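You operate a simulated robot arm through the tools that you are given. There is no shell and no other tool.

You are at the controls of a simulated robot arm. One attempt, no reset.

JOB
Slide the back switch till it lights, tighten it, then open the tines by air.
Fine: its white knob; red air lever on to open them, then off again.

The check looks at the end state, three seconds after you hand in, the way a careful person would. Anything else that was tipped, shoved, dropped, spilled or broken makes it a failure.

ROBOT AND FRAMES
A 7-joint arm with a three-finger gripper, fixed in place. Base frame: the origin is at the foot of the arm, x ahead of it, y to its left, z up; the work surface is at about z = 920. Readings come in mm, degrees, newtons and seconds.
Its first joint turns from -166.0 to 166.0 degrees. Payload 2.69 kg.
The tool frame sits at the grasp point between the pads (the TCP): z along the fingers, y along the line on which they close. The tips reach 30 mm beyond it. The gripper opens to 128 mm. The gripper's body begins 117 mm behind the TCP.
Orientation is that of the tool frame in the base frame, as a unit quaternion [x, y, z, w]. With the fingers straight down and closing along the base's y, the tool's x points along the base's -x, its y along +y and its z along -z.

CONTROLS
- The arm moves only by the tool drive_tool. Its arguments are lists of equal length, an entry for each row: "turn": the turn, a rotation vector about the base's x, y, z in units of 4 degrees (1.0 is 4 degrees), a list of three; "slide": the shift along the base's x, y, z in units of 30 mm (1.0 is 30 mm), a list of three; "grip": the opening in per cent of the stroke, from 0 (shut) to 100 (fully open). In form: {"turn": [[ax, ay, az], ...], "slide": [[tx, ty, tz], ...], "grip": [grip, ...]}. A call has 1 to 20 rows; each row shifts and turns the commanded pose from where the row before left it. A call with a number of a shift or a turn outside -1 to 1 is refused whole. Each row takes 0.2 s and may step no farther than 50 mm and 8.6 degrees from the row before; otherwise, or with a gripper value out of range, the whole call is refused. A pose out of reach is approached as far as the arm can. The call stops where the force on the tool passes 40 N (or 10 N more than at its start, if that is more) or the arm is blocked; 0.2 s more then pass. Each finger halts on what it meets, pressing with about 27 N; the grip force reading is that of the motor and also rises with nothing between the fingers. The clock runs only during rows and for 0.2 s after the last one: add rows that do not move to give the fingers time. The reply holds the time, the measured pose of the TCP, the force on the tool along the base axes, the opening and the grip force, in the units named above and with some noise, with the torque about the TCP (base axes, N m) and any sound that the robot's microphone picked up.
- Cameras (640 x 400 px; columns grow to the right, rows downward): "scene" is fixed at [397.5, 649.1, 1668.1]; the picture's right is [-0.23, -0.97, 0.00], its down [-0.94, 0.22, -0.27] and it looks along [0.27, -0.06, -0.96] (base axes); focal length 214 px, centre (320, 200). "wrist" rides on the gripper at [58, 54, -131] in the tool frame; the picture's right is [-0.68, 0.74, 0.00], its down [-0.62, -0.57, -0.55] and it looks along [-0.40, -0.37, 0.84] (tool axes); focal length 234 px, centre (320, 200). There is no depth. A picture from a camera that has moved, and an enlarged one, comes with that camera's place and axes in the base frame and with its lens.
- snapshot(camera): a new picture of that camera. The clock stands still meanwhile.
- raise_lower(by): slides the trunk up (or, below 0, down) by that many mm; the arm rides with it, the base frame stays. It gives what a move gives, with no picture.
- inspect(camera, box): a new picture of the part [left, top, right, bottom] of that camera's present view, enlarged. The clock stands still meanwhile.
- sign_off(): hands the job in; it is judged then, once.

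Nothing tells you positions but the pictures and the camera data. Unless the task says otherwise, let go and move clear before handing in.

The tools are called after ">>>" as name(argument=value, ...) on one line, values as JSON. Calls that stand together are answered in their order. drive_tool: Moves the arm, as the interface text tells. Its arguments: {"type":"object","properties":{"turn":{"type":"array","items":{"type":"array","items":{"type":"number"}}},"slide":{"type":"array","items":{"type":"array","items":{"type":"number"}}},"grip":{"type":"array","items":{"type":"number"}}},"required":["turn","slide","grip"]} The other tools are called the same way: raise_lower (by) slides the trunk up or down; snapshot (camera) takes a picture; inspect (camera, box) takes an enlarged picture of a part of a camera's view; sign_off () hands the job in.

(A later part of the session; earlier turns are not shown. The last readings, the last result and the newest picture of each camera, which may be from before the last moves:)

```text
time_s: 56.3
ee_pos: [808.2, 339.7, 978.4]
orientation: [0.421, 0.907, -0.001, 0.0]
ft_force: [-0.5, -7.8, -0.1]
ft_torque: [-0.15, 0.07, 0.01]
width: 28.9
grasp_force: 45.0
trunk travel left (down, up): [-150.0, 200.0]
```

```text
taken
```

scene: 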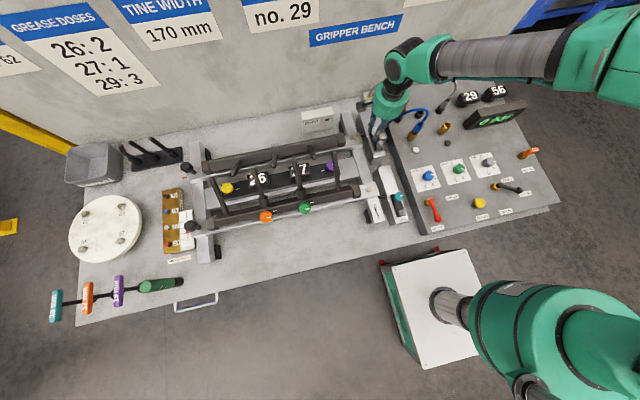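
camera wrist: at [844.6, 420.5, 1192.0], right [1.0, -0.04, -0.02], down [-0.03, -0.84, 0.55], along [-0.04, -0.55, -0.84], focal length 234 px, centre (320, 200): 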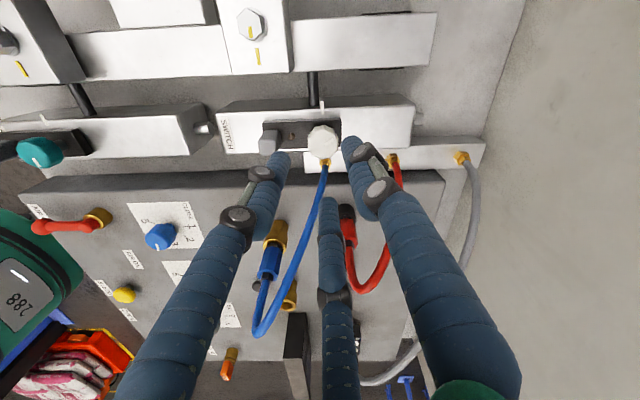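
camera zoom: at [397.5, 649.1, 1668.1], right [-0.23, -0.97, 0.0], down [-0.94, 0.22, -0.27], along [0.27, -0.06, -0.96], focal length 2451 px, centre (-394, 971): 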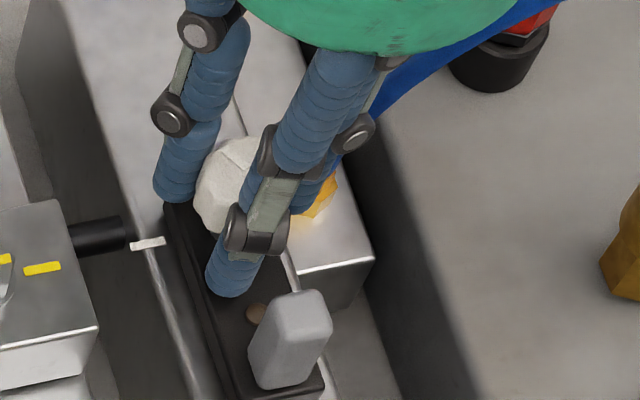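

It's dark over 806–839. I'll slide back to 838 and scan onward in +x.

>>> drive_tool(turn=[[0, 0, 0], [0, 0, 0], [0, 0, 0], [0, 0, 0], [0, 0, 0], [0, 0, 0], [0, 0, 0], [0, 0, 0], [0, 0, 0], [0, 0, 0], [0, 0, 0], [0, 0, 0]], slide=[[0.1, -0.02, 0], [0.1, 0, 0], [0.1, 0, 0], [0.1, 0, 0], [0.1, 0, 0], [0.1, 0, 0], [0.1, 0, 0], [0.1, 0, 0], [0.1, 0, 0], [0.1, 0, 0], [0.1, 0, 0], [0, 0, 0]], grip=[10, 10, 10, 10, 10, 10, 10, 10, 10, 10, 10, 10])

>>> inspect(camera="scene", box=[360, 105, 400, 145])

>>> drive_tool(turn=[[0, 0, 0], [0, 0, 0]], slide=[[0.07, 0, 0], [0, 0, 0]], grip=[10, 10])

>>> inspect(camera="scene", box=[360, 105, 400, 145])

>>> drive_tool(turn=[[0, 0, 0], [0, 0, 0]], slide=[[0.07, 0, 0], [0, 0, 0]], grip=[10, 10])

>>> inspect(camera="scene", box=[360, 105, 400, 145])

>>> drive_tool(turn=[[0, 0, 0], [0, 0, 0]], slide=[[0.07, 0, 0], [0, 0, 0]], grip=[10, 10])

>>> inspect(camera="scene", box=[360, 105, 400, 145])

```text
time_s: 58.9
ee_pos: [841.4, 339.0, 977.7]
orientation: [0.422, 0.906, 0.0, 0.0]
ft_force: [-0.9, 0.1, -3.9]
ft_torque: [0.14, -0.18, 0.0]
width: 28.8
grasp_force: 44.8
trunk travel left (down, up): [-150.0, 200.0]
```

```text
10.00 times, centred on (380, 125) of scene
camera zoom: at [397.5, 649.1, 1668.1], right [-0.23, -0.97, 0.0], down [-0.94, 0.22, -0.27], along [0.27, -0.06, -0.96], focal length 2145 px, centre (-280, 950)
```

zoom: 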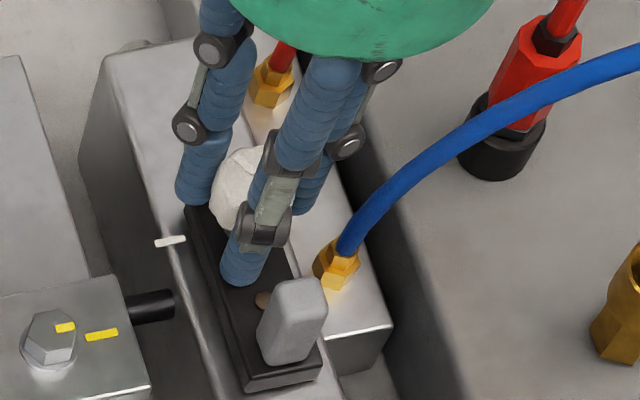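

```text
time_s: 59.5
ee_pos: [840.8, 340.3, 977.1]
orientation: [0.422, 0.907, 0.0, 0.0]
ft_force: [-0.9, 1.8, -2.2]
ft_torque: [0.05, 0.05, 0.0]
width: 28.7
grasp_force: 45.2
trunk travel left (down, up): [-150.0, 200.0]
```

```text
10.00 times, centred on (380, 125) of scene
camera zoom: at [397.5, 649.1, 1668.1], right [-0.23, -0.97, 0.0], down [-0.94, 0.22, -0.27], along [0.27, -0.06, -0.96], focal length 2145 px, centre (-280, 950)
```

zoom: 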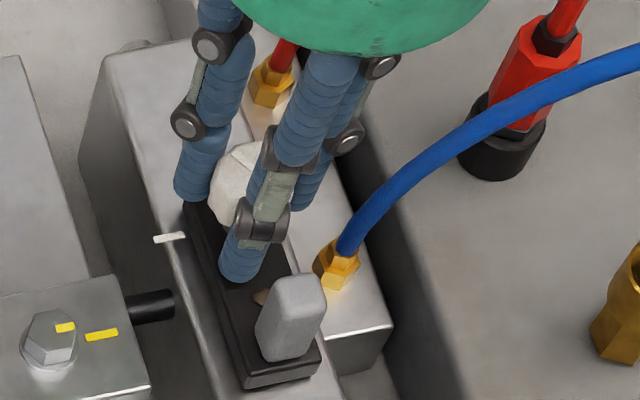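

```text
time_s: 60.1
ee_pos: [843.6, 341.0, 977.8]
orientation: [0.422, 0.907, -0.001, 0.0]
ft_force: [-0.4, 3.0, -2.5]
ft_torque: [0.18, 0.01, 0.03]
width: 28.9
grasp_force: 44.9
trunk travel left (down, up): [-150.0, 200.0]
```

```text
10.00 times, centred on (380, 125) of scene
camera zoom: at [397.5, 649.1, 1668.1], right [-0.23, -0.97, 0.0], down [-0.94, 0.22, -0.27], along [0.27, -0.06, -0.96], focal length 2145 px, centre (-280, 950)
```

zoom: 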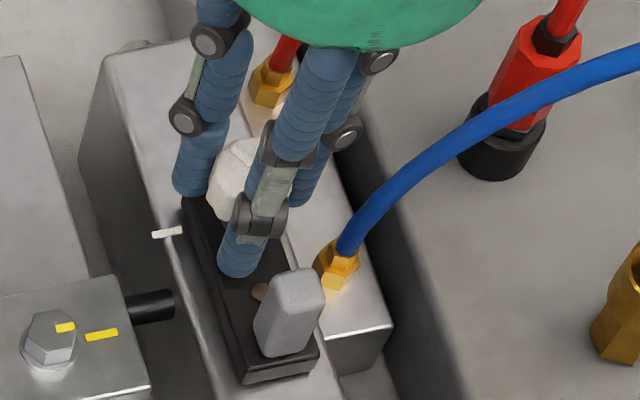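

```text
time_s: 60.7
ee_pos: [846.1, 340.2, 977.3]
orientation: [0.422, 0.907, -0.001, -0.001]
ft_force: [0.0, 4.4, -1.1]
ft_torque: [0.08, 0.13, -0.02]
width: 28.5
grasp_force: 44.7
trunk travel left (down, up): [-150.0, 200.0]
```

```text
10.00 times, centred on (380, 125) of scene
camera zoom: at [397.5, 649.1, 1668.1], right [-0.23, -0.97, 0.0], down [-0.94, 0.22, -0.27], along [0.27, -0.06, -0.96], focal length 2145 px, centre (-280, 950)
```

zoom: 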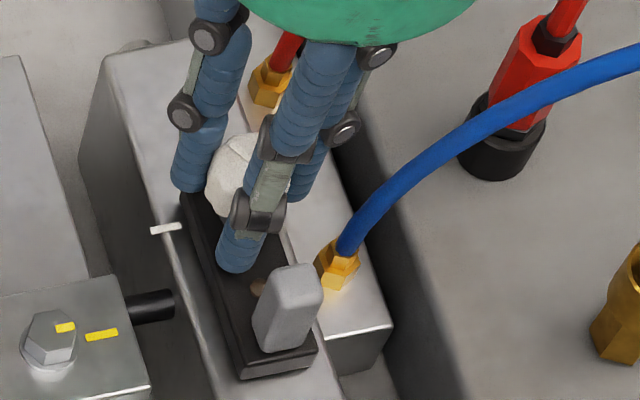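

No light here either. I'll go back to the tick–pin alignment, let go, wait a couple of seconds and look closely with nothing touching the switch.

>>> drive_tool(turn=[[0, 0, 0], [0, 0, 0], [0, 0, 0], [0, 0, 0], [0, 0, 0], [0, 0, 0], [0, 0, 0]], slide=[[-0.1, 0, 0], [-0.1, 0, 0], [-0.1, 0, 0], [-0.1, 0, 0], [-0.1, 0, 0], [-0.02, 0, 0], [0, 0, 0]], grip=[10, 10, 10, 10, 10, 10, 10])

>>> inspect(camera="wrist", box=[200, 60, 440, 240])

>>> drive_tool(turn=[[0, 0, 0], [0, 0, 0], [0, 0, 0], [0, 0, 0], [0, 0, 0], [0, 0, 0], [0, 0, 0], [0, 0, 0]], slide=[[0, 0, 0], [0, 0, 0], [0, 0, 0.5], [0, 0, 0.8], [0, 0, 0.8], [0, 0, 0.8], [0, 0, 0], [0, 0, 0]], grip=[40, 40, 40, 40, 40, 40, 40, 40])

>>> inspect(camera="wrist", box=[200, 40, 440, 190])

>>> inspect(camera="scene", box=[340, 90, 420, 160])

```text
time_s: 62.3
ee_pos: [830.5, 339.7, 977.3]
orientation: [0.422, 0.907, -0.001, 0.0]
ft_force: [0.6, 2.6, -2.3]
ft_torque: [0.07, -0.07, 0.01]
width: 28.8
grasp_force: 45.1
trunk travel left (down, up): [-150.0, 200.0]
```

```text
2.22 times, centred on (320, 150) of wrist
camera zoom: at [834.5, 420.0, 1108.4], right [1.0, -0.04, 0.0], down [-0.04, -0.83, 0.55], along [-0.03, -0.55, -0.84], focal length 520 px, centre (320, 311)
```

zoom: 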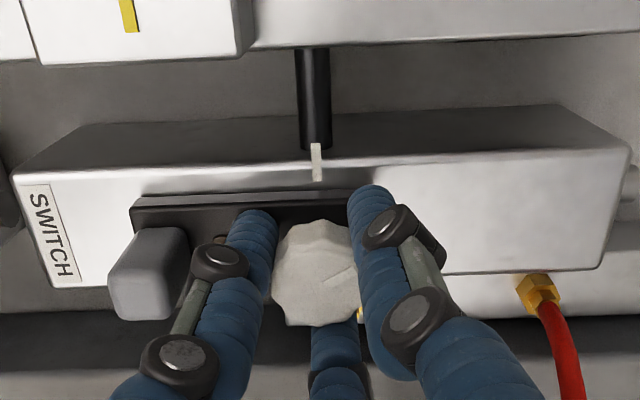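

```text
time_s: 64.1
ee_pos: [830.8, 339.8, 1065.4]
orientation: [0.422, 0.907, 0.0, -0.001]
ft_force: [0.5, 0.4, 0.4]
ft_torque: [0.01, 0.04, 0.03]
width: 51.3
grasp_force: 0.0
trunk travel left (down, up): [-150.0, 200.0]
```

```text
2.67 times, centred on (320, 115) of wrist
camera zoom: at [834.9, 420.0, 1195.8], right [1.0, -0.04, 0.0], down [-0.04, -0.83, 0.55], along [-0.02, -0.55, -0.84], focal length 624 px, centre (320, 427)
```

zoom: 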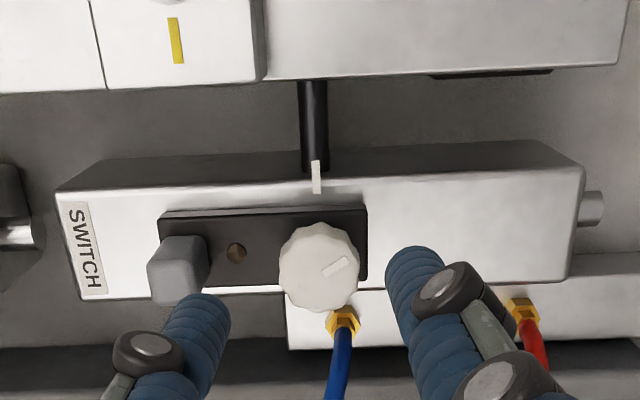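

```text
5.71 times, centred on (380, 125) of scene
camera zoom: at [397.5, 649.1, 1668.1], right [-0.23, -0.97, 0.0], down [-0.94, 0.22, -0.27], along [0.27, -0.06, -0.96], focal length 1226 px, centre (-23, 629)
```

zoom: 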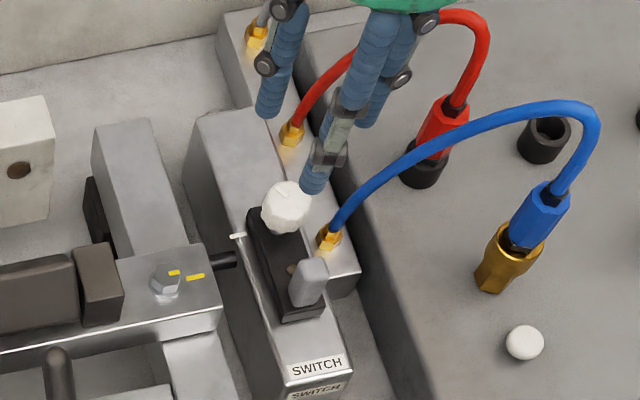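

The tick sits on the pin with nothing touching, yet the lamp is dark. I'll check whether the switch's cable (grey plug) is actually plugged in on the panel.

>>> inspect(camera="scene", box=[400, 60, 480, 150])

>>> snapshot(camera="wrist")

>>> inspect(camera="scene", box=[440, 90, 560, 230])

```text
4.44 times, centred on (440, 105) of scene
camera zoom: at [397.5, 649.1, 1668.1], right [-0.23, -0.97, 0.0], down [-0.94, 0.22, -0.27], along [0.27, -0.06, -0.96], focal length 953 px, centre (-213, 622)
```

zoom: 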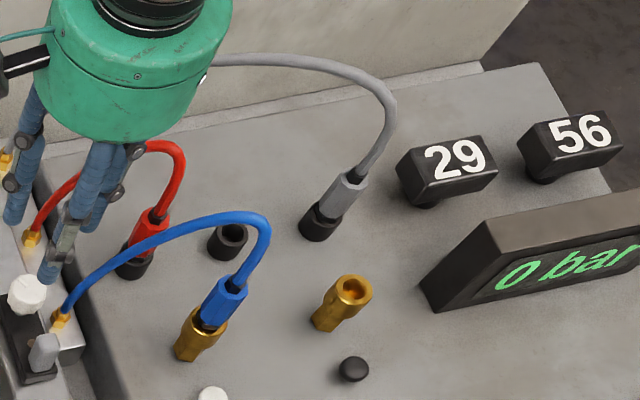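

```text
taken
camera wrist: at [834.9, 420.0, 1195.8], right [1.0, -0.04, 0.0], down [-0.04, -0.83, 0.55], along [-0.02, -0.55, -0.84], focal length 234 px, centre (320, 200)
```

wrist: 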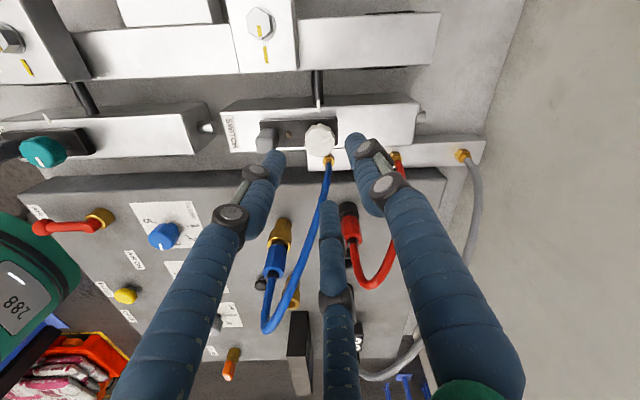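

```text
2.86 times, centred on (500, 160) of scene
camera zoom: at [397.5, 649.1, 1668.1], right [-0.23, -0.97, 0.0], down [-0.94, 0.22, -0.27], along [0.27, -0.06, -0.96], focal length 613 px, centre (-194, 314)
```

zoom: 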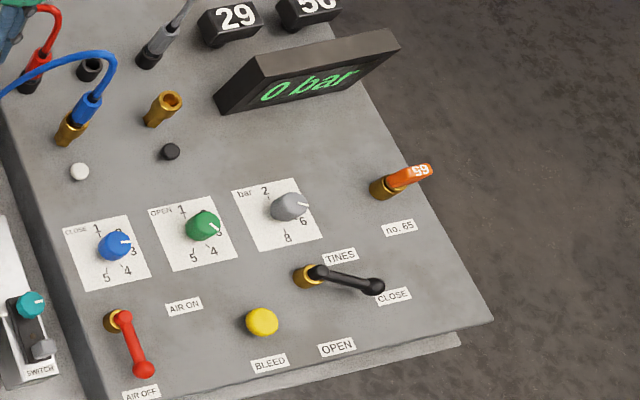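

The grey plug is seated in its socket. The range beyond 846 is still unscanned, so I'll regrip and continue the scan in +x.

>>> drive_tool(turn=[[0, 0, 0], [0, 0, 0], [0, 0, 0], [0, 0, 0], [0, 0, 0], [0, 0, 0], [0, 0, 0], [0, 0, 0]], slide=[[0, 0, -0.8], [0, 0, -0.8], [0, 0, -0.8], [0, 0, -0.53], [0, 0, 0], [0, 0, 0], [0, 0, 0], [0, 0, 0]], grip=[40, 40, 40, 40, 40, 10, 10, 10])

>>> drive_tool(turn=[[0, 0, 0], [0, 0, 0], [0, 0, 0], [0, 0, 0], [0, 0, 0], [0, 0, 0], [0, 0, 0]], slide=[[0.1, 0, 0], [0.1, 0, 0], [0.1, 0, 0], [0.1, 0, 0], [0.1, 0, 0], [0.1, 0, 0], [0, 0, 0]], grip=[10, 10, 10, 10, 10, 10, 10])

>>> inspect(camera="scene", box=[360, 105, 400, 145])

>>> drive_tool(turn=[[0, 0, 0], [0, 0, 0]], slide=[[0.09, 0, 0], [0, 0, 0]], grip=[10, 10])

>>> inspect(camera="scene", box=[360, 105, 400, 145])

>>> drive_tool(turn=[[0, 0, 0], [0, 0, 0]], slide=[[0.09, 0, 0], [0, 0, 0]], grip=[10, 10])

>>> inspect(camera="scene", box=[360, 105, 400, 145])

```text
time_s: 65.9
ee_pos: [829.8, 339.8, 978.0]
orientation: [0.423, 0.906, -0.001, 0.0]
ft_force: [0.7, 10.9, 2.7]
ft_torque: [0.39, 0.03, 0.0]
width: 29.0
grasp_force: 45.2
trunk travel left (down, up): [-150.0, 200.0]
```

```text
time_s: 67.5
ee_pos: [848.5, 339.9, 977.7]
orientation: [0.422, 0.907, 0.0, 0.0]
ft_force: [1.3, 6.1, 15.9]
ft_torque: [0.04, 0.16, -0.03]
width: 28.9
grasp_force: 44.9
trunk travel left (down, up): [-150.0, 200.0]
```

```text
10.00 times, centred on (380, 125) of scene
camera zoom: at [397.5, 649.1, 1668.1], right [-0.23, -0.97, 0.0], down [-0.94, 0.22, -0.27], along [0.27, -0.06, -0.96], focal length 2145 px, centre (-280, 950)
```

zoom: 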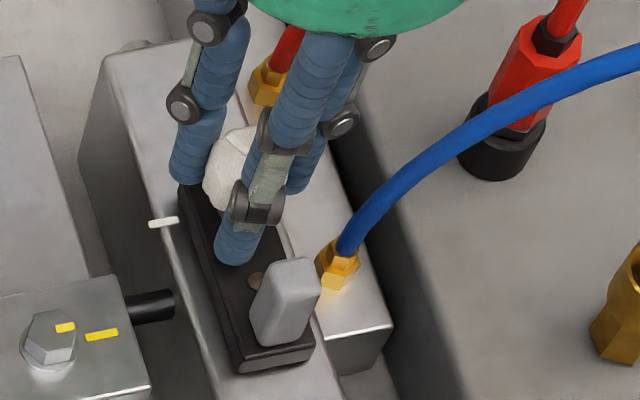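

```text
time_s: 68.1
ee_pos: [850.6, 340.1, 978.1]
orientation: [0.421, 0.907, 0.0, 0.0]
ft_force: [0.7, 6.2, 17.1]
ft_torque: [0.17, 0.11, 0.03]
width: 28.9
grasp_force: 45.3
trunk travel left (down, up): [-150.0, 200.0]
```

```text
10.00 times, centred on (380, 125) of scene
camera zoom: at [397.5, 649.1, 1668.1], right [-0.23, -0.97, 0.0], down [-0.94, 0.22, -0.27], along [0.27, -0.06, -0.96], focal length 2145 px, centre (-280, 950)
```

zoom: 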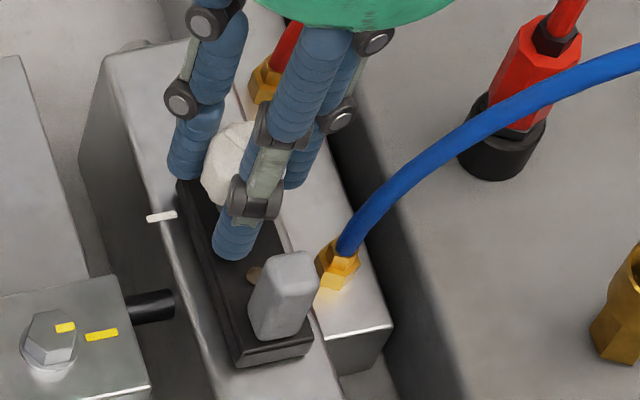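

```text
time_s: 68.7
ee_pos: [854.1, 339.3, 976.1]
orientation: [0.422, 0.907, 0.0, 0.0]
ft_force: [0.2, 4.0, 20.9]
ft_torque: [0.01, 0.1, 0.0]
width: 28.7
grasp_force: 44.9
trunk travel left (down, up): [-150.0, 200.0]
```

```text
10.00 times, centred on (380, 125) of scene
camera zoom: at [397.5, 649.1, 1668.1], right [-0.23, -0.97, 0.0], down [-0.94, 0.22, -0.27], along [0.27, -0.06, -0.96], focal length 2145 px, centre (-280, 950)
```

zoom: 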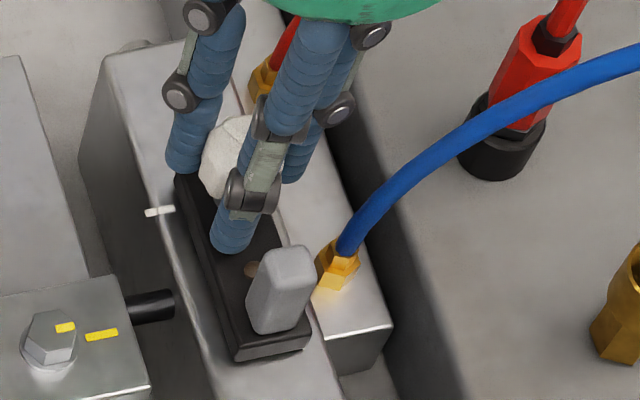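

>>> drive_tool(turn=[[0, 0, 0], [0, 0, 0]], slide=[[0.09, 0, 0.06], [0, 0, 0]], grip=[10, 10])

>>> inspect(camera="scene", box=[360, 105, 400, 145])

>>> drive_tool(turn=[[0, 0, 0], [0, 0, 0]], slide=[[0.09, 0, 0], [0, 0, 0]], grip=[10, 10])

>>> inspect(camera="scene", box=[360, 105, 400, 145])

>>> drive_tool(turn=[[0, 0, 0], [0, 0, 0]], slide=[[0.09, 0, 0], [0, 0, 0]], grip=[10, 10])

>>> inspect(camera="scene", box=[360, 105, 400, 145])

>>> drive_tool(turn=[[0, 0, 0], [0, 0, 0]], slide=[[0.09, 0, 0], [0, 0, 0]], grip=[10, 10])

>>> inspect(camera="scene", box=[360, 105, 400, 145])

>>> drive_tool(turn=[[0, 0, 0], [0, 0, 0]], slide=[[0.09, 0, 0], [0, 0, 0]], grip=[10, 10])

>>> inspect(camera="scene", box=[360, 105, 400, 145])

```text
time_s: 69.3
ee_pos: [856.0, 340.8, 977.9]
orientation: [0.422, 0.907, -0.002, 0.0]
ft_force: [-0.4, 0.1, 11.5]
ft_torque: [0.02, -0.34, -0.06]
width: 29.0
grasp_force: 45.0
trunk travel left (down, up): [-150.0, 200.0]
```

```text
10.00 times, centred on (380, 125) of scene
camera zoom: at [397.5, 649.1, 1668.1], right [-0.23, -0.97, 0.0], down [-0.94, 0.22, -0.27], along [0.27, -0.06, -0.96], focal length 2145 px, centre (-280, 950)
```

zoom: 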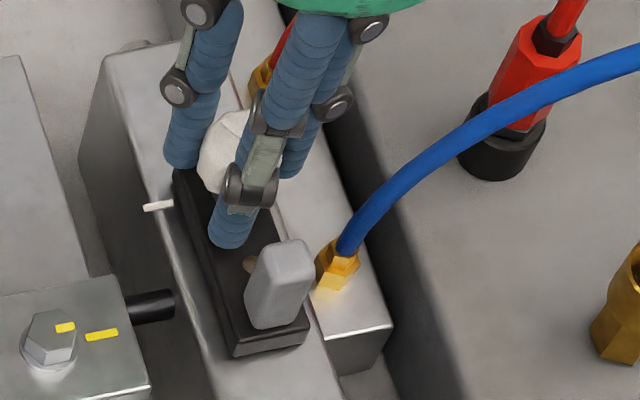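

```text
time_s: 69.9
ee_pos: [861.0, 339.5, 977.5]
orientation: [0.421, 0.907, 0.0, 0.001]
ft_force: [-0.4, -1.3, 11.5]
ft_torque: [-0.07, 0.02, 0.02]
width: 28.7
grasp_force: 45.1
trunk travel left (down, up): [-150.0, 200.0]
```

```text
10.00 times, centred on (380, 125) of scene
camera zoom: at [397.5, 649.1, 1668.1], right [-0.23, -0.97, 0.0], down [-0.94, 0.22, -0.27], along [0.27, -0.06, -0.96], focal length 2145 px, centre (-280, 950)
```

zoom: 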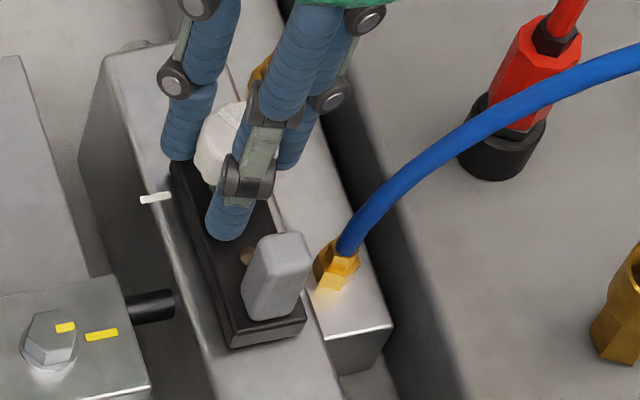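

```text
time_s: 70.5
ee_pos: [863.8, 340.0, 977.5]
orientation: [0.421, 0.907, 0.0, 0.0]
ft_force: [-0.1, -0.7, 10.4]
ft_torque: [-0.05, -0.1, -0.02]
width: 29.0
grasp_force: 45.1
trunk travel left (down, up): [-150.0, 200.0]
```

```text
10.00 times, centred on (380, 125) of scene
camera zoom: at [397.5, 649.1, 1668.1], right [-0.23, -0.97, 0.0], down [-0.94, 0.22, -0.27], along [0.27, -0.06, -0.96], focal length 2145 px, centre (-280, 950)
```

zoom: 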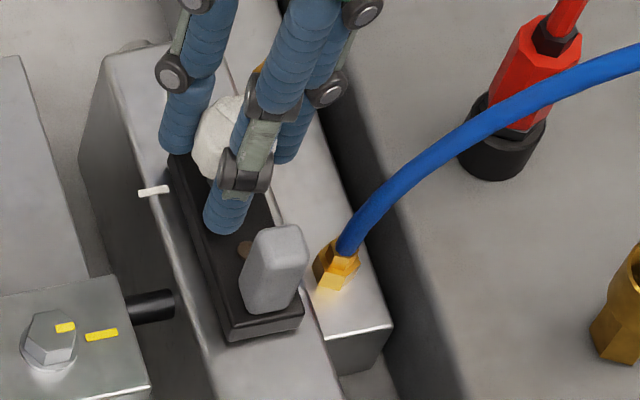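

```text
time_s: 71.1
ee_pos: [866.0, 338.9, 978.7]
orientation: [0.421, 0.907, -0.001, -0.001]
ft_force: [1.0, -1.3, 7.1]
ft_torque: [0.05, -0.16, 0.01]
width: 28.9
grasp_force: 45.4
trunk travel left (down, up): [-150.0, 200.0]
```

```text
10.00 times, centred on (380, 125) of scene
camera zoom: at [397.5, 649.1, 1668.1], right [-0.23, -0.97, 0.0], down [-0.94, 0.22, -0.27], along [0.27, -0.06, -0.96], focal length 2145 px, centre (-280, 950)
```

zoom: 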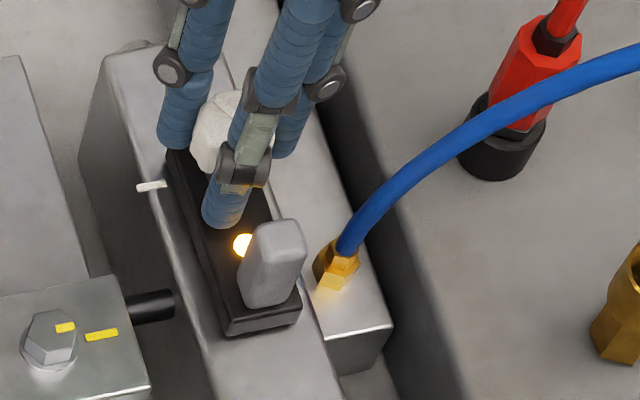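

```text
time_s: 71.7
ee_pos: [868.0, 339.4, 977.8]
orientation: [0.422, 0.907, -0.001, 0.0]
ft_force: [-0.6, 1.5, 0.6]
ft_torque: [0.11, -0.11, 0.02]
width: 28.8
grasp_force: 44.9
trunk travel left (down, up): [-150.0, 200.0]
```

```text
10.00 times, centred on (380, 125) of scene
camera zoom: at [397.5, 649.1, 1668.1], right [-0.23, -0.97, 0.0], down [-0.94, 0.22, -0.27], along [0.27, -0.06, -0.96], focal length 2145 px, centre (-280, 950)
```

zoom: 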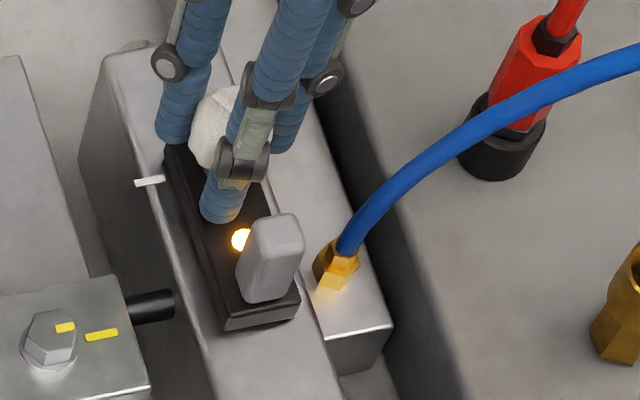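

The lamp lit at x≈866–868. I'll find the far edge of the lit window so I can centre in it.

>>> drive_tool(turn=[[0, 0, 0], [0, 0, 0]], slide=[[0.05, 0, 0], [0, 0, 0]], grip=[10, 10])

>>> inspect(camera="scene", box=[360, 105, 400, 145])

>>> drive_tool(turn=[[0, 0, 0], [0, 0, 0]], slide=[[0.05, 0, 0], [0, 0, 0]], grip=[10, 10])

>>> inspect(camera="scene", box=[360, 105, 400, 145])

>>> drive_tool(turn=[[0, 0, 0], [0, 0, 0]], slide=[[0.05, 0, 0], [0, 0, 0]], grip=[10, 10])

>>> inspect(camera="scene", box=[360, 105, 400, 145])

```text
time_s: 72.3
ee_pos: [870.2, 339.1, 977.0]
orientation: [0.422, 0.907, -0.002, 0.001]
ft_force: [-0.4, 2.6, -1.3]
ft_torque: [0.05, 0.3, 0.02]
width: 28.7
grasp_force: 45.0
trunk travel left (down, up): [-150.0, 200.0]
```

```text
10.00 times, centred on (380, 125) of scene
camera zoom: at [397.5, 649.1, 1668.1], right [-0.23, -0.97, 0.0], down [-0.94, 0.22, -0.27], along [0.27, -0.06, -0.96], focal length 2145 px, centre (-280, 950)
```

zoom: 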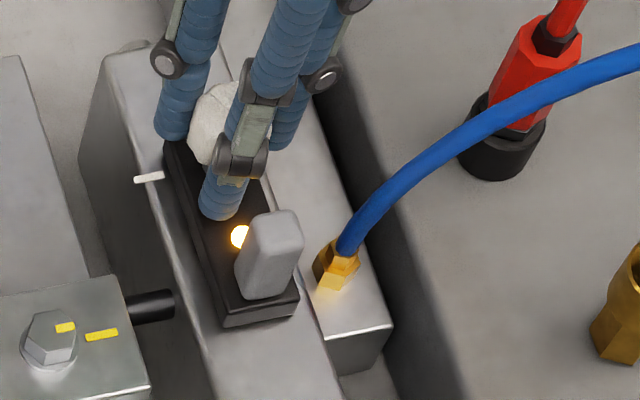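

```text
time_s: 72.9
ee_pos: [869.1, 340.8, 978.8]
orientation: [0.422, 0.907, -0.001, 0.0]
ft_force: [-0.9, 3.2, -3.7]
ft_torque: [0.05, 0.03, 0.0]
width: 28.5
grasp_force: 44.6
trunk travel left (down, up): [-150.0, 200.0]
```

```text
10.00 times, centred on (380, 125) of scene
camera zoom: at [397.5, 649.1, 1668.1], right [-0.23, -0.97, 0.0], down [-0.94, 0.22, -0.27], along [0.27, -0.06, -0.96], focal length 2145 px, centre (-280, 950)
```

zoom: 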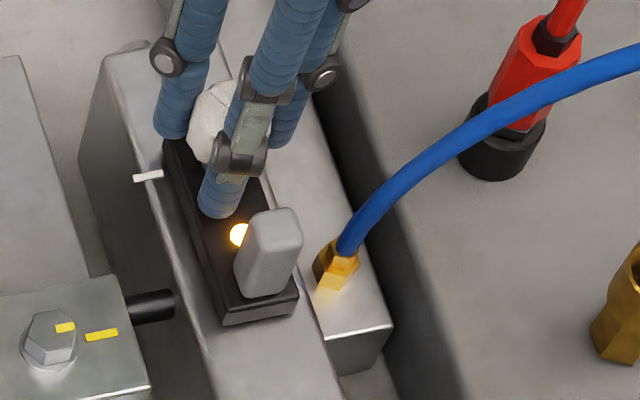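

```text
time_s: 73.5
ee_pos: [871.1, 339.8, 978.0]
orientation: [0.422, 0.907, 0.0, 0.0]
ft_force: [-1.0, 0.8, -4.2]
ft_torque: [-0.05, 0.08, -0.01]
width: 28.9
grasp_force: 44.9
trunk travel left (down, up): [-150.0, 200.0]
```

```text
10.00 times, centred on (380, 125) of scene
camera zoom: at [397.5, 649.1, 1668.1], right [-0.23, -0.97, 0.0], down [-0.94, 0.22, -0.27], along [0.27, -0.06, -0.96], focal length 2145 px, centre (-280, 950)
```

zoom: 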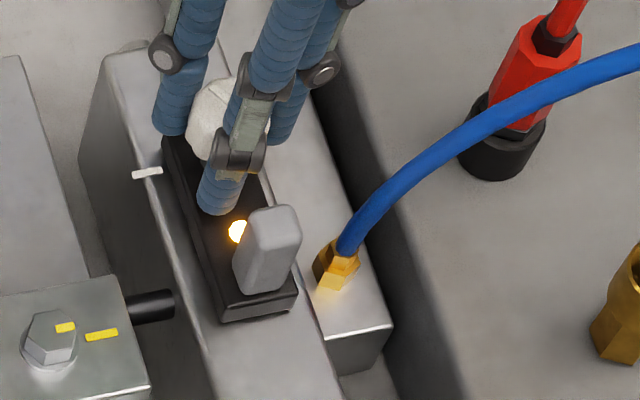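

>>> drive_tool(turn=[[0, 0, 0], [0, 0, 0]], slide=[[0.06, 0, 0], [0, 0, 0]], grip=[10, 10])

>>> inspect(camera="scene", box=[360, 105, 400, 145])

>>> drive_tool(turn=[[0, 0, 0], [0, 0, 0]], slide=[[0.06, 0, 0], [0, 0, 0]], grip=[10, 10])

>>> inspect(camera="scene", box=[360, 105, 400, 145])

>>> drive_tool(turn=[[0, 0, 0], [0, 0, 0]], slide=[[0.06, 0, 0], [0, 0, 0]], grip=[10, 10])

>>> inspect(camera="scene", box=[360, 105, 400, 145])

```text
time_s: 74.1
ee_pos: [874.8, 340.8, 977.3]
orientation: [0.422, 0.907, -0.001, 0.0]
ft_force: [0.1, 1.3, -5.2]
ft_torque: [0.06, -0.06, 0.0]
width: 28.8
grasp_force: 45.4
trunk travel left (down, up): [-150.0, 200.0]
```

```text
10.00 times, centred on (380, 125) of scene
camera zoom: at [397.5, 649.1, 1668.1], right [-0.23, -0.97, 0.0], down [-0.94, 0.22, -0.27], along [0.27, -0.06, -0.96], focal length 2145 px, centre (-280, 950)
```

zoom: 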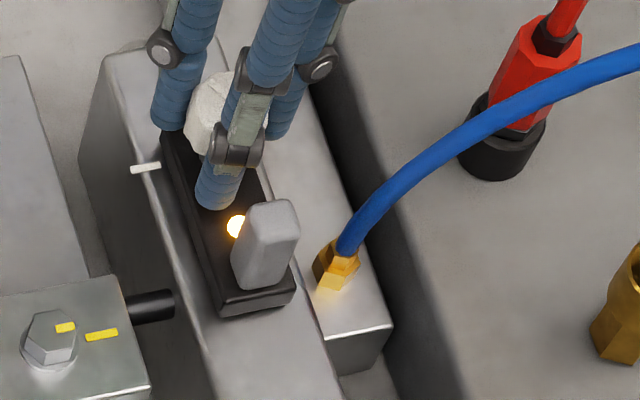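

```text
time_s: 74.7
ee_pos: [875.5, 338.3, 977.7]
orientation: [0.422, 0.907, -0.001, 0.0]
ft_force: [0.1, 1.1, -5.8]
ft_torque: [0.09, 0.02, -0.01]
width: 28.6
grasp_force: 45.2
trunk travel left (down, up): [-150.0, 200.0]
```

```text
10.00 times, centred on (380, 125) of scene
camera zoom: at [397.5, 649.1, 1668.1], right [-0.23, -0.97, 0.0], down [-0.94, 0.22, -0.27], along [0.27, -0.06, -0.96], focal length 2145 px, centre (-280, 950)
```

zoom: 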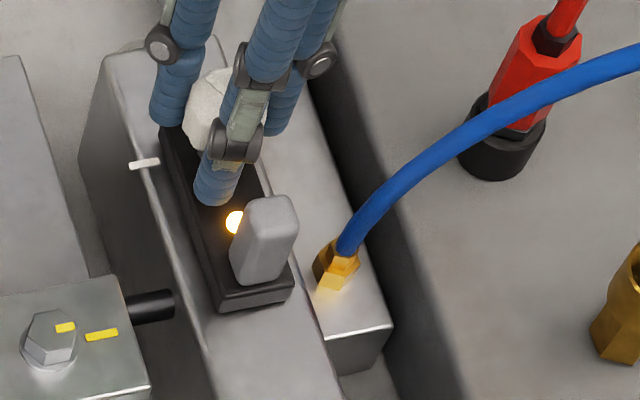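

```text
time_s: 75.3
ee_pos: [877.4, 340.5, 977.3]
orientation: [0.422, 0.907, 0.0, 0.0]
ft_force: [0.5, 2.1, -3.1]
ft_torque: [0.11, 0.04, 0.05]
width: 28.6
grasp_force: 45.4
trunk travel left (down, up): [-150.0, 200.0]
```

```text
10.00 times, centred on (380, 125) of scene
camera zoom: at [397.5, 649.1, 1668.1], right [-0.23, -0.97, 0.0], down [-0.94, 0.22, -0.27], along [0.27, -0.06, -0.96], focal length 2145 px, centre (-280, 950)
```

zoom: 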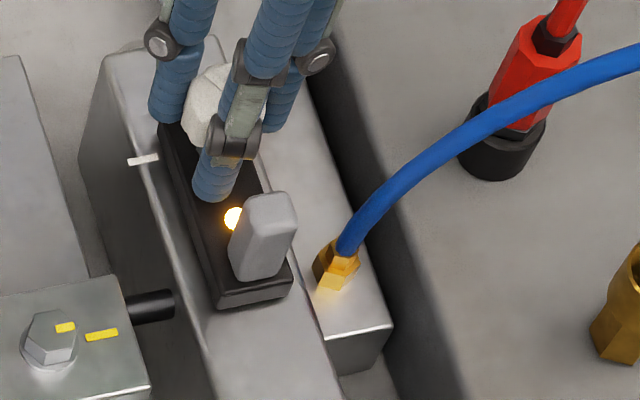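

Still lit at 877, so the window is wide or one-sided. I'll keep going to find the upper edge.

>>> drive_tool(turn=[[0, 0, 0], [0, 0, 0]], slide=[[0.08, 0, 0], [0, 0, 0]], grip=[10, 10])

>>> inspect(camera="scene", box=[360, 105, 400, 145])

>>> drive_tool(turn=[[0, 0, 0], [0, 0, 0]], slide=[[0.08, 0, 0], [0, 0, 0]], grip=[10, 10])

>>> inspect(camera="scene", box=[360, 105, 400, 145])

>>> drive_tool(turn=[[0, 0, 0], [0, 0, 0]], slide=[[0.08, 0, 0], [0, 0, 0]], grip=[10, 10])

>>> inspect(camera="scene", box=[360, 105, 400, 145])

```text
time_s: 75.9
ee_pos: [879.7, 339.8, 977.1]
orientation: [0.422, 0.907, 0.0, 0.0]
ft_force: [0.5, 2.8, -2.3]
ft_torque: [0.17, 0.01, 0.0]
width: 28.6
grasp_force: 45.0
trunk travel left (down, up): [-150.0, 200.0]
```

```text
10.00 times, centred on (380, 125) of scene
camera zoom: at [397.5, 649.1, 1668.1], right [-0.23, -0.97, 0.0], down [-0.94, 0.22, -0.27], along [0.27, -0.06, -0.96], focal length 2145 px, centre (-280, 950)
```

zoom: 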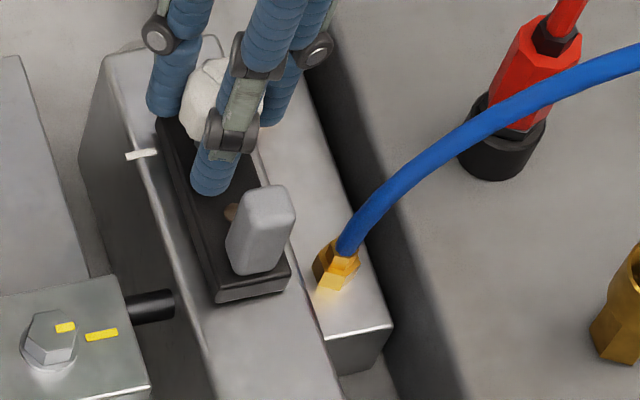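

```text
time_s: 76.5
ee_pos: [882.9, 338.1, 978.6]
orientation: [0.422, 0.907, -0.001, -0.001]
ft_force: [0.2, 5.2, -3.5]
ft_torque: [0.15, -0.12, -0.01]
width: 28.6
grasp_force: 45.9
trunk travel left (down, up): [-150.0, 200.0]
```

```text
10.00 times, centred on (380, 125) of scene
camera zoom: at [397.5, 649.1, 1668.1], right [-0.23, -0.97, 0.0], down [-0.94, 0.22, -0.27], along [0.27, -0.06, -0.96], focal length 2145 px, centre (-280, 950)
```

zoom: 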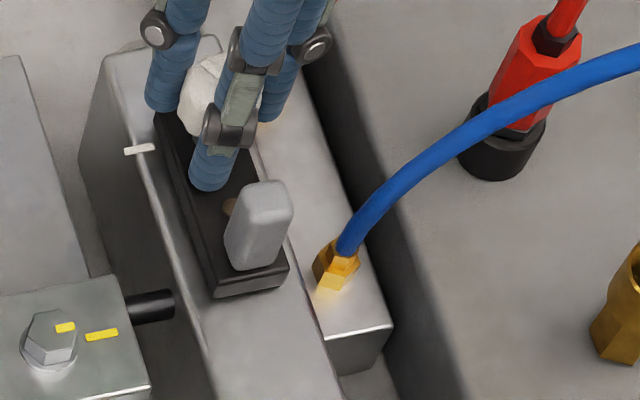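

```text
time_s: 77.1
ee_pos: [884.6, 339.9, 978.2]
orientation: [0.422, 0.907, -0.001, -0.001]
ft_force: [0.8, 4.6, -3.2]
ft_torque: [0.13, 0.0, 0.01]
width: 28.8
grasp_force: 45.0
trunk travel left (down, up): [-150.0, 200.0]
```

```text
10.00 times, centred on (380, 125) of scene
camera zoom: at [397.5, 649.1, 1668.1], right [-0.23, -0.97, 0.0], down [-0.94, 0.22, -0.27], along [0.27, -0.06, -0.96], focal length 2145 px, centre (-280, 950)
```

zoom: 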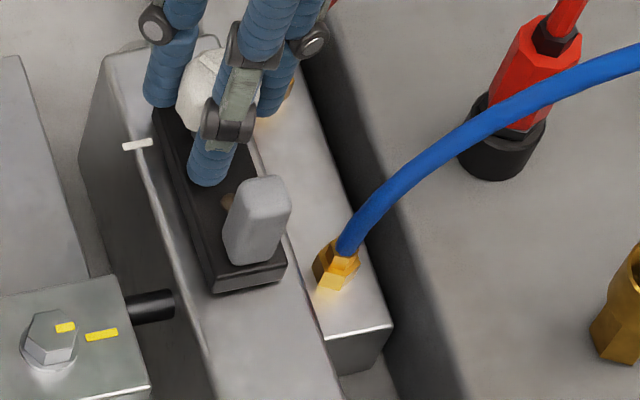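

The lit window runs from about x=865 to 878. I'll return to its middle at about 871.5.

>>> drive_tool(turn=[[0, 0, 0], [0, 0, 0], [0, 0, 0], [0, 0, 0], [0, 0, 0], [0, 0, 0], [0, 0, 0]], slide=[[-0.1, 0.03, 0], [-0.1, 0, 0], [-0.1, 0, 0], [-0.1, 0, 0], [-0.02, 0, 0], [0, 0, 0], [0, 0, 0]], grip=[10, 10, 10, 10, 10, 10, 10])

>>> inspect(camera="scene", box=[360, 105, 400, 145])

```text
time_s: 78.7
ee_pos: [872.1, 339.5, 977.7]
orientation: [0.422, 0.907, 0.0, 0.0]
ft_force: [0.5, -10.9, 6.8]
ft_torque: [-0.36, 0.0, -0.01]
width: 28.9
grasp_force: 44.6
trunk travel left (down, up): [-150.0, 200.0]
```

```text
10.00 times, centred on (380, 125) of scene
camera zoom: at [397.5, 649.1, 1668.1], right [-0.23, -0.97, 0.0], down [-0.94, 0.22, -0.27], along [0.27, -0.06, -0.96], focal length 2145 px, centre (-280, 950)
```

zoom: 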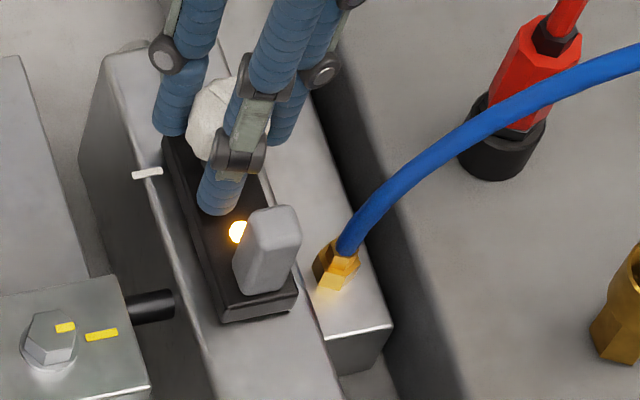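

The lamp is lit and the carriage is centred in the window. Now I'll tighten by turning the knob clockwise.

>>> drive_tool(turn=[[0, 0, 0], [0, 0, -1], [0, 0, -1], [0, 0, -1], [0, 0, -1], [0, 0, -1], [0, 0, -1], [0, 0, -1], [0, 0, -1], [0, 0, -1], [0, 0, -1], [0, 0, 0]], slide=[[0, -0.03, 0], [0, 0, 0], [0, 0, 0], [0, 0, 0], [0, 0, 0], [0, 0, 0], [0, 0, 0], [0, 0, 0], [0, 0, 0], [0, 0, 0], [0, 0, 0], [0, 0, 0]], grip=[10, 10, 10, 10, 10, 10, 10, 10, 10, 10, 10, 10])

>>> inspect(camera="scene", box=[360, 105, 400, 145])

>>> inspect(camera="wrist", box=[200, 60, 440, 240])

```text
time_s: 81.3
ee_pos: [872.7, 339.4, 976.9]
orientation: [0.707, 0.707, -0.001, -0.001]
ft_force: [0.4, -3.6, 0.9]
ft_torque: [-0.18, -0.07, 0.01]
width: 28.8
grasp_force: 45.0
trunk travel left (down, up): [-150.0, 200.0]
```

```text
10.00 times, centred on (380, 125) of scene
camera zoom: at [397.5, 649.1, 1668.1], right [-0.23, -0.97, 0.0], down [-0.94, 0.22, -0.27], along [0.27, -0.06, -0.96], focal length 2145 px, centre (-280, 950)
```

zoom: 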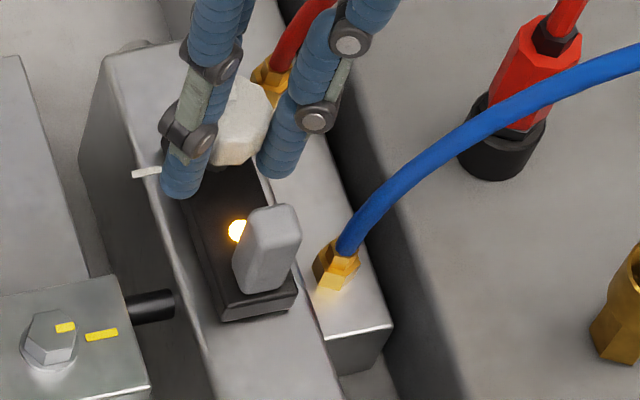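

```text
2.22 times, centred on (320, 150) of wrist
camera zoom: at [926.2, 399.0, 1109.2], right [0.74, -0.68, 0.0], down [-0.56, -0.62, 0.55], along [-0.37, -0.4, -0.84], focal length 520 px, centre (320, 311)
```

zoom: 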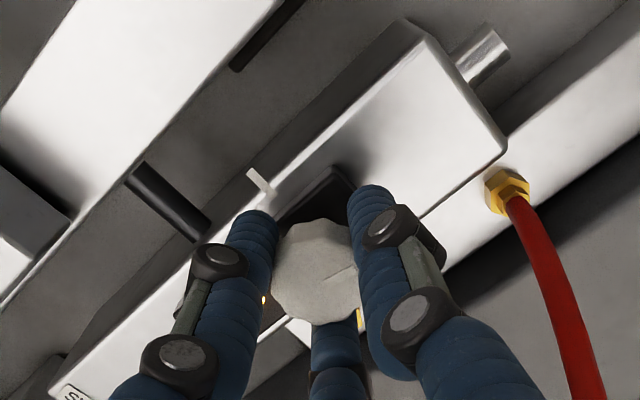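

The knob turned 40° clockwise and the lamp stayed lit. I'll continue tightening and watch for rising torque.

>>> drive_tool(turn=[[0, 0, -1], [0, 0, -1], [0, 0, -1], [0, 0, -1], [0, 0, -1], [0, 0, -1], [0, 0, -1], [0, 0, -1], [0, 0, -1], [0, 0, -1], [0, 0, 0]], slide=[[0, 0, 0], [0, 0, 0], [0, 0, 0], [0, 0, 0], [0, 0, 0], [0, 0, 0], [0, 0, 0], [0, 0, 0], [0, 0, 0], [0, 0, 0], [0, 0, 0]], grip=[10, 10, 10, 10, 10, 10, 10, 10, 10, 10, 10])

>>> drive_tool(turn=[[0, 0, -1], [0, 0, -1], [0, 0, -1], [0, 0, -1], [0, 0, -1], [0, 0, -1], [0, 0, -1], [0, 0, -1], [0, 0, 0]], slide=[[0, 0, 0], [0, 0, 0], [0, 0, 0], [0, 0, 0], [0, 0, 0], [0, 0, 0], [0, 0, 0], [0, 0, 0], [0, 0, 0]], grip=[10, 10, 10, 10, 10, 10, 10, 10, 10])

>>> inspect(camera="scene", box=[360, 105, 400, 145])

>>> inspect(camera="wrist", box=[200, 60, 440, 240])

```text
time_s: 83.7
ee_pos: [872.4, 339.6, 977.9]
orientation: [0.906, 0.423, -0.001, -0.001]
ft_force: [-0.7, 0.3, -1.4]
ft_torque: [0.09, -0.16, -0.01]
width: 28.9
grasp_force: 44.5
trunk travel left (down, up): [-150.0, 200.0]
```

```text
time_s: 85.2
ee_pos: [872.2, 338.9, 978.0]
orientation: [0.968, 0.25, -0.004, -0.007]
ft_force: [-5.0, 3.9, 3.8]
ft_torque: [0.81, 0.59, 0.0]
width: 29.0
grasp_force: 44.6
out of reach, approached as far as the arm can: row 6, 7
trunk travel left (down, up): [-150.0, 200.0]
stopped in row 7: the force on the tool passed its limit at 43 N (the readings are from after the stop); the commanded pose is now the measured one
```

```text
10.00 times, centred on (380, 125) of scene
camera zoom: at [397.5, 649.1, 1668.1], right [-0.23, -0.97, 0.0], down [-0.94, 0.22, -0.27], along [0.27, -0.06, -0.96], focal length 2145 px, centre (-280, 950)
```

zoom: 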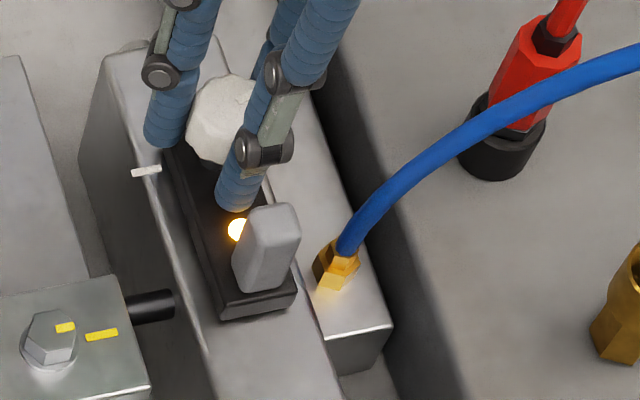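

```text
2.22 times, centred on (320, 150) of wrist
camera zoom: at [951.9, 320.2, 1108.1], right [-0.24, -0.97, -0.01], down [-0.81, 0.19, 0.56], along [-0.54, 0.14, -0.83], focal length 520 px, centre (320, 311)
```

zoom: 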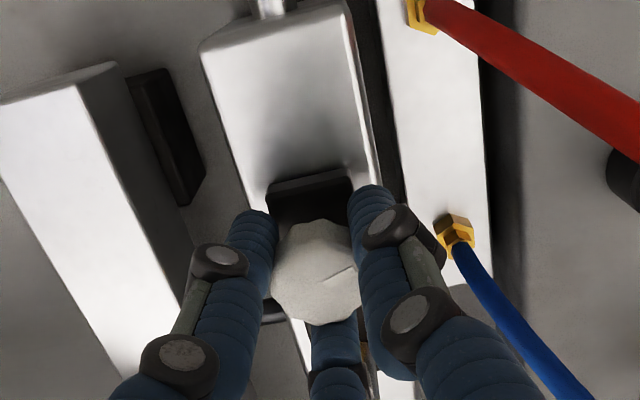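

The wrist is near its limit after about 100° of tightening, and the lamp is still lit. I'll release, lift, rewind anticlockwise in free air and take another bite.

>>> drive_tool(turn=[[0, 0, 0], [0, 0, 0], [0, 0, 0], [0, 0, 0], [0, 0, 0], [0, 0, 0]], slide=[[0, 0, 0], [0, 0, 0], [0, 0, 0.4], [0, 0, 0.6], [0, 0, 0.6], [0, 0, 0.4]], grip=[40, 40, 40, 40, 40, 40])

>>> drive_tool(turn=[[0, 0, 1], [0, 0, 1], [0, 0, 1], [0, 0, 1], [0, 0, 1], [0, 0, 1], [0, 0, 1], [0, 0, 1], [0, 0, 1], [0, 0, 1], [0, 0, 1], [0, 0, 1], [0, 0, 1], [0, 0, 1], [0, 0, 1], [0, 0, 1], [0, 0, 1], [0, 0, 1], [0, 0, 1], [0, 0, 1]], slide=[[0, 0, 0], [0, 0, 0], [0, 0, 0], [0, 0, 0], [0, 0, 0], [0, 0, 0], [0, 0, 0], [0, 0, 0], [0, 0, 0], [0, 0, 0], [0, 0, 0], [0, 0, 0], [0, 0, 0], [0, 0, 0], [0, 0, 0], [0, 0, 0], [0, 0, 0], [0, 0, 0], [0, 0, 0], [0, 0, 0]], grip=[40, 40, 40, 40, 40, 40, 40, 40, 40, 40, 40, 40, 40, 40, 40, 40, 40, 40, 40, 40])

>>> drive_tool(turn=[[0, 0, 1], [0, 0, 1], [0, 0, 1], [0, 0, 1], [0, 0, 1], [0, 0, 0]], slide=[[0, 0, 0], [0, 0, 0], [0, 0, 0], [0, 0, 0], [0, 0, 0], [0, 0, 0]], grip=[40, 40, 40, 40, 40, 40])

>>> inspect(camera="wrist", box=[200, 60, 440, 240])

>>> inspect(camera="scene", box=[350, 95, 410, 150])

```text
time_s: 86.6
ee_pos: [874.5, 338.8, 1036.8]
orientation: [0.968, 0.25, -0.004, -0.007]
ft_force: [0.0, 0.0, 0.0]
ft_torque: [-0.01, -0.01, -0.01]
width: 51.6
grasp_force: 0.0
trunk travel left (down, up): [-150.0, 200.0]
```

```text
time_s: 90.8
ee_pos: [872.5, 338.6, 1036.4]
orientation: [0.581, 0.814, -0.008, -0.002]
ft_force: [-0.6, 0.0, -0.9]
ft_torque: [-0.03, 0.03, 0.03]
width: 51.2
grasp_force: 0.1
trunk travel left (down, up): [-150.0, 200.0]
```

```text
time_s: 92.2
ee_pos: [874.2, 339.4, 1037.3]
orientation: [0.43, 0.903, -0.008, 0.0]
ft_force: [-0.3, -0.2, 0.4]
ft_torque: [-0.03, 0.0, 0.0]
width: 51.0
grasp_force: 0.0
trunk travel left (down, up): [-150.0, 200.0]
```

```text
2.22 times, centred on (320, 150) of wrist
camera zoom: at [880.5, 420.6, 1167.3], right [1.0, -0.06, -0.01], down [-0.05, -0.83, 0.56], along [-0.04, -0.56, -0.83], focal length 520 px, centre (320, 311)
```

zoom: 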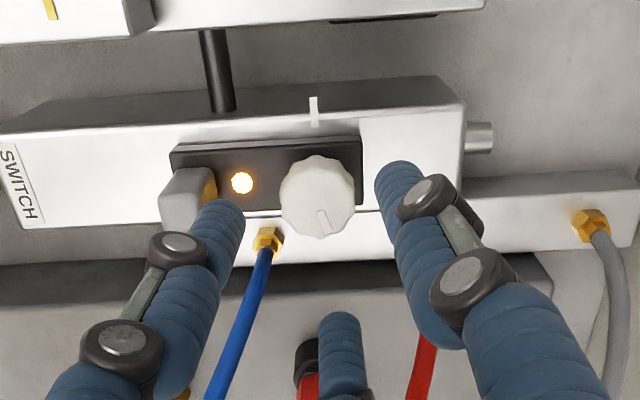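

```text
7.27 times, centred on (380, 122) of scene
camera zoom: at [397.5, 649.1, 1668.1], right [-0.23, -0.97, 0.0], down [-0.94, 0.22, -0.27], along [0.27, -0.06, -0.96], focal length 1560 px, centre (-116, 764)
```

zoom: 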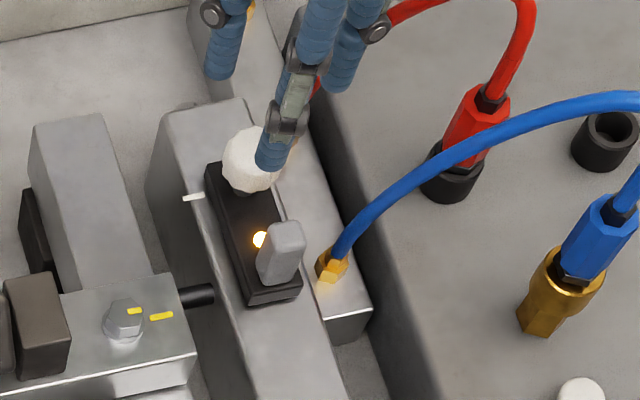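

With nothing touching it, the lamp is lit and the carriage has stayed put. I'll level the tool, re-centre and take a second clockwise bite.

>>> drive_tool(turn=[[0.206, -0.098, 0], [0, 0, 0], [0, 0, 0]], slide=[[0, 0, 0], [0, 0, -0.5], [0, 0, 0]], grip=[40, 40, 40])

>>> inspect(camera="wrist", box=[200, 60, 440, 240])

```text
time_s: 93.0
ee_pos: [873.6, 338.4, 1022.6]
orientation: [0.431, 0.902, -0.001, -0.001]
ft_force: [0.4, -0.2, -0.7]
ft_torque: [-0.01, 0.04, 0.02]
width: 51.3
grasp_force: 0.0
trunk travel left (down, up): [-150.0, 200.0]
```

```text
2.22 times, centred on (320, 150) of wrist
camera zoom: at [879.5, 418.2, 1153.0], right [1.0, -0.06, 0.0], down [-0.05, -0.83, 0.55], along [-0.04, -0.55, -0.84], focal length 520 px, centre (320, 311)
```

zoom: 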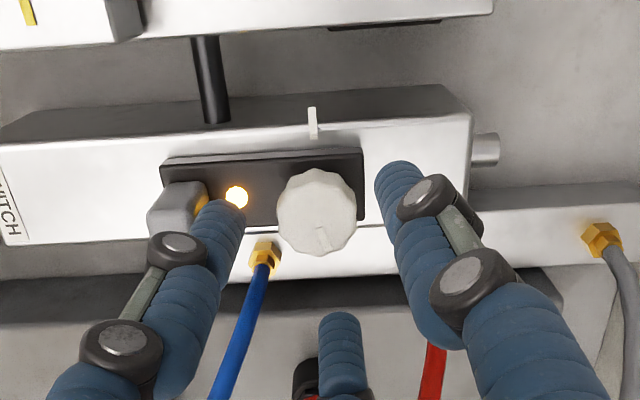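

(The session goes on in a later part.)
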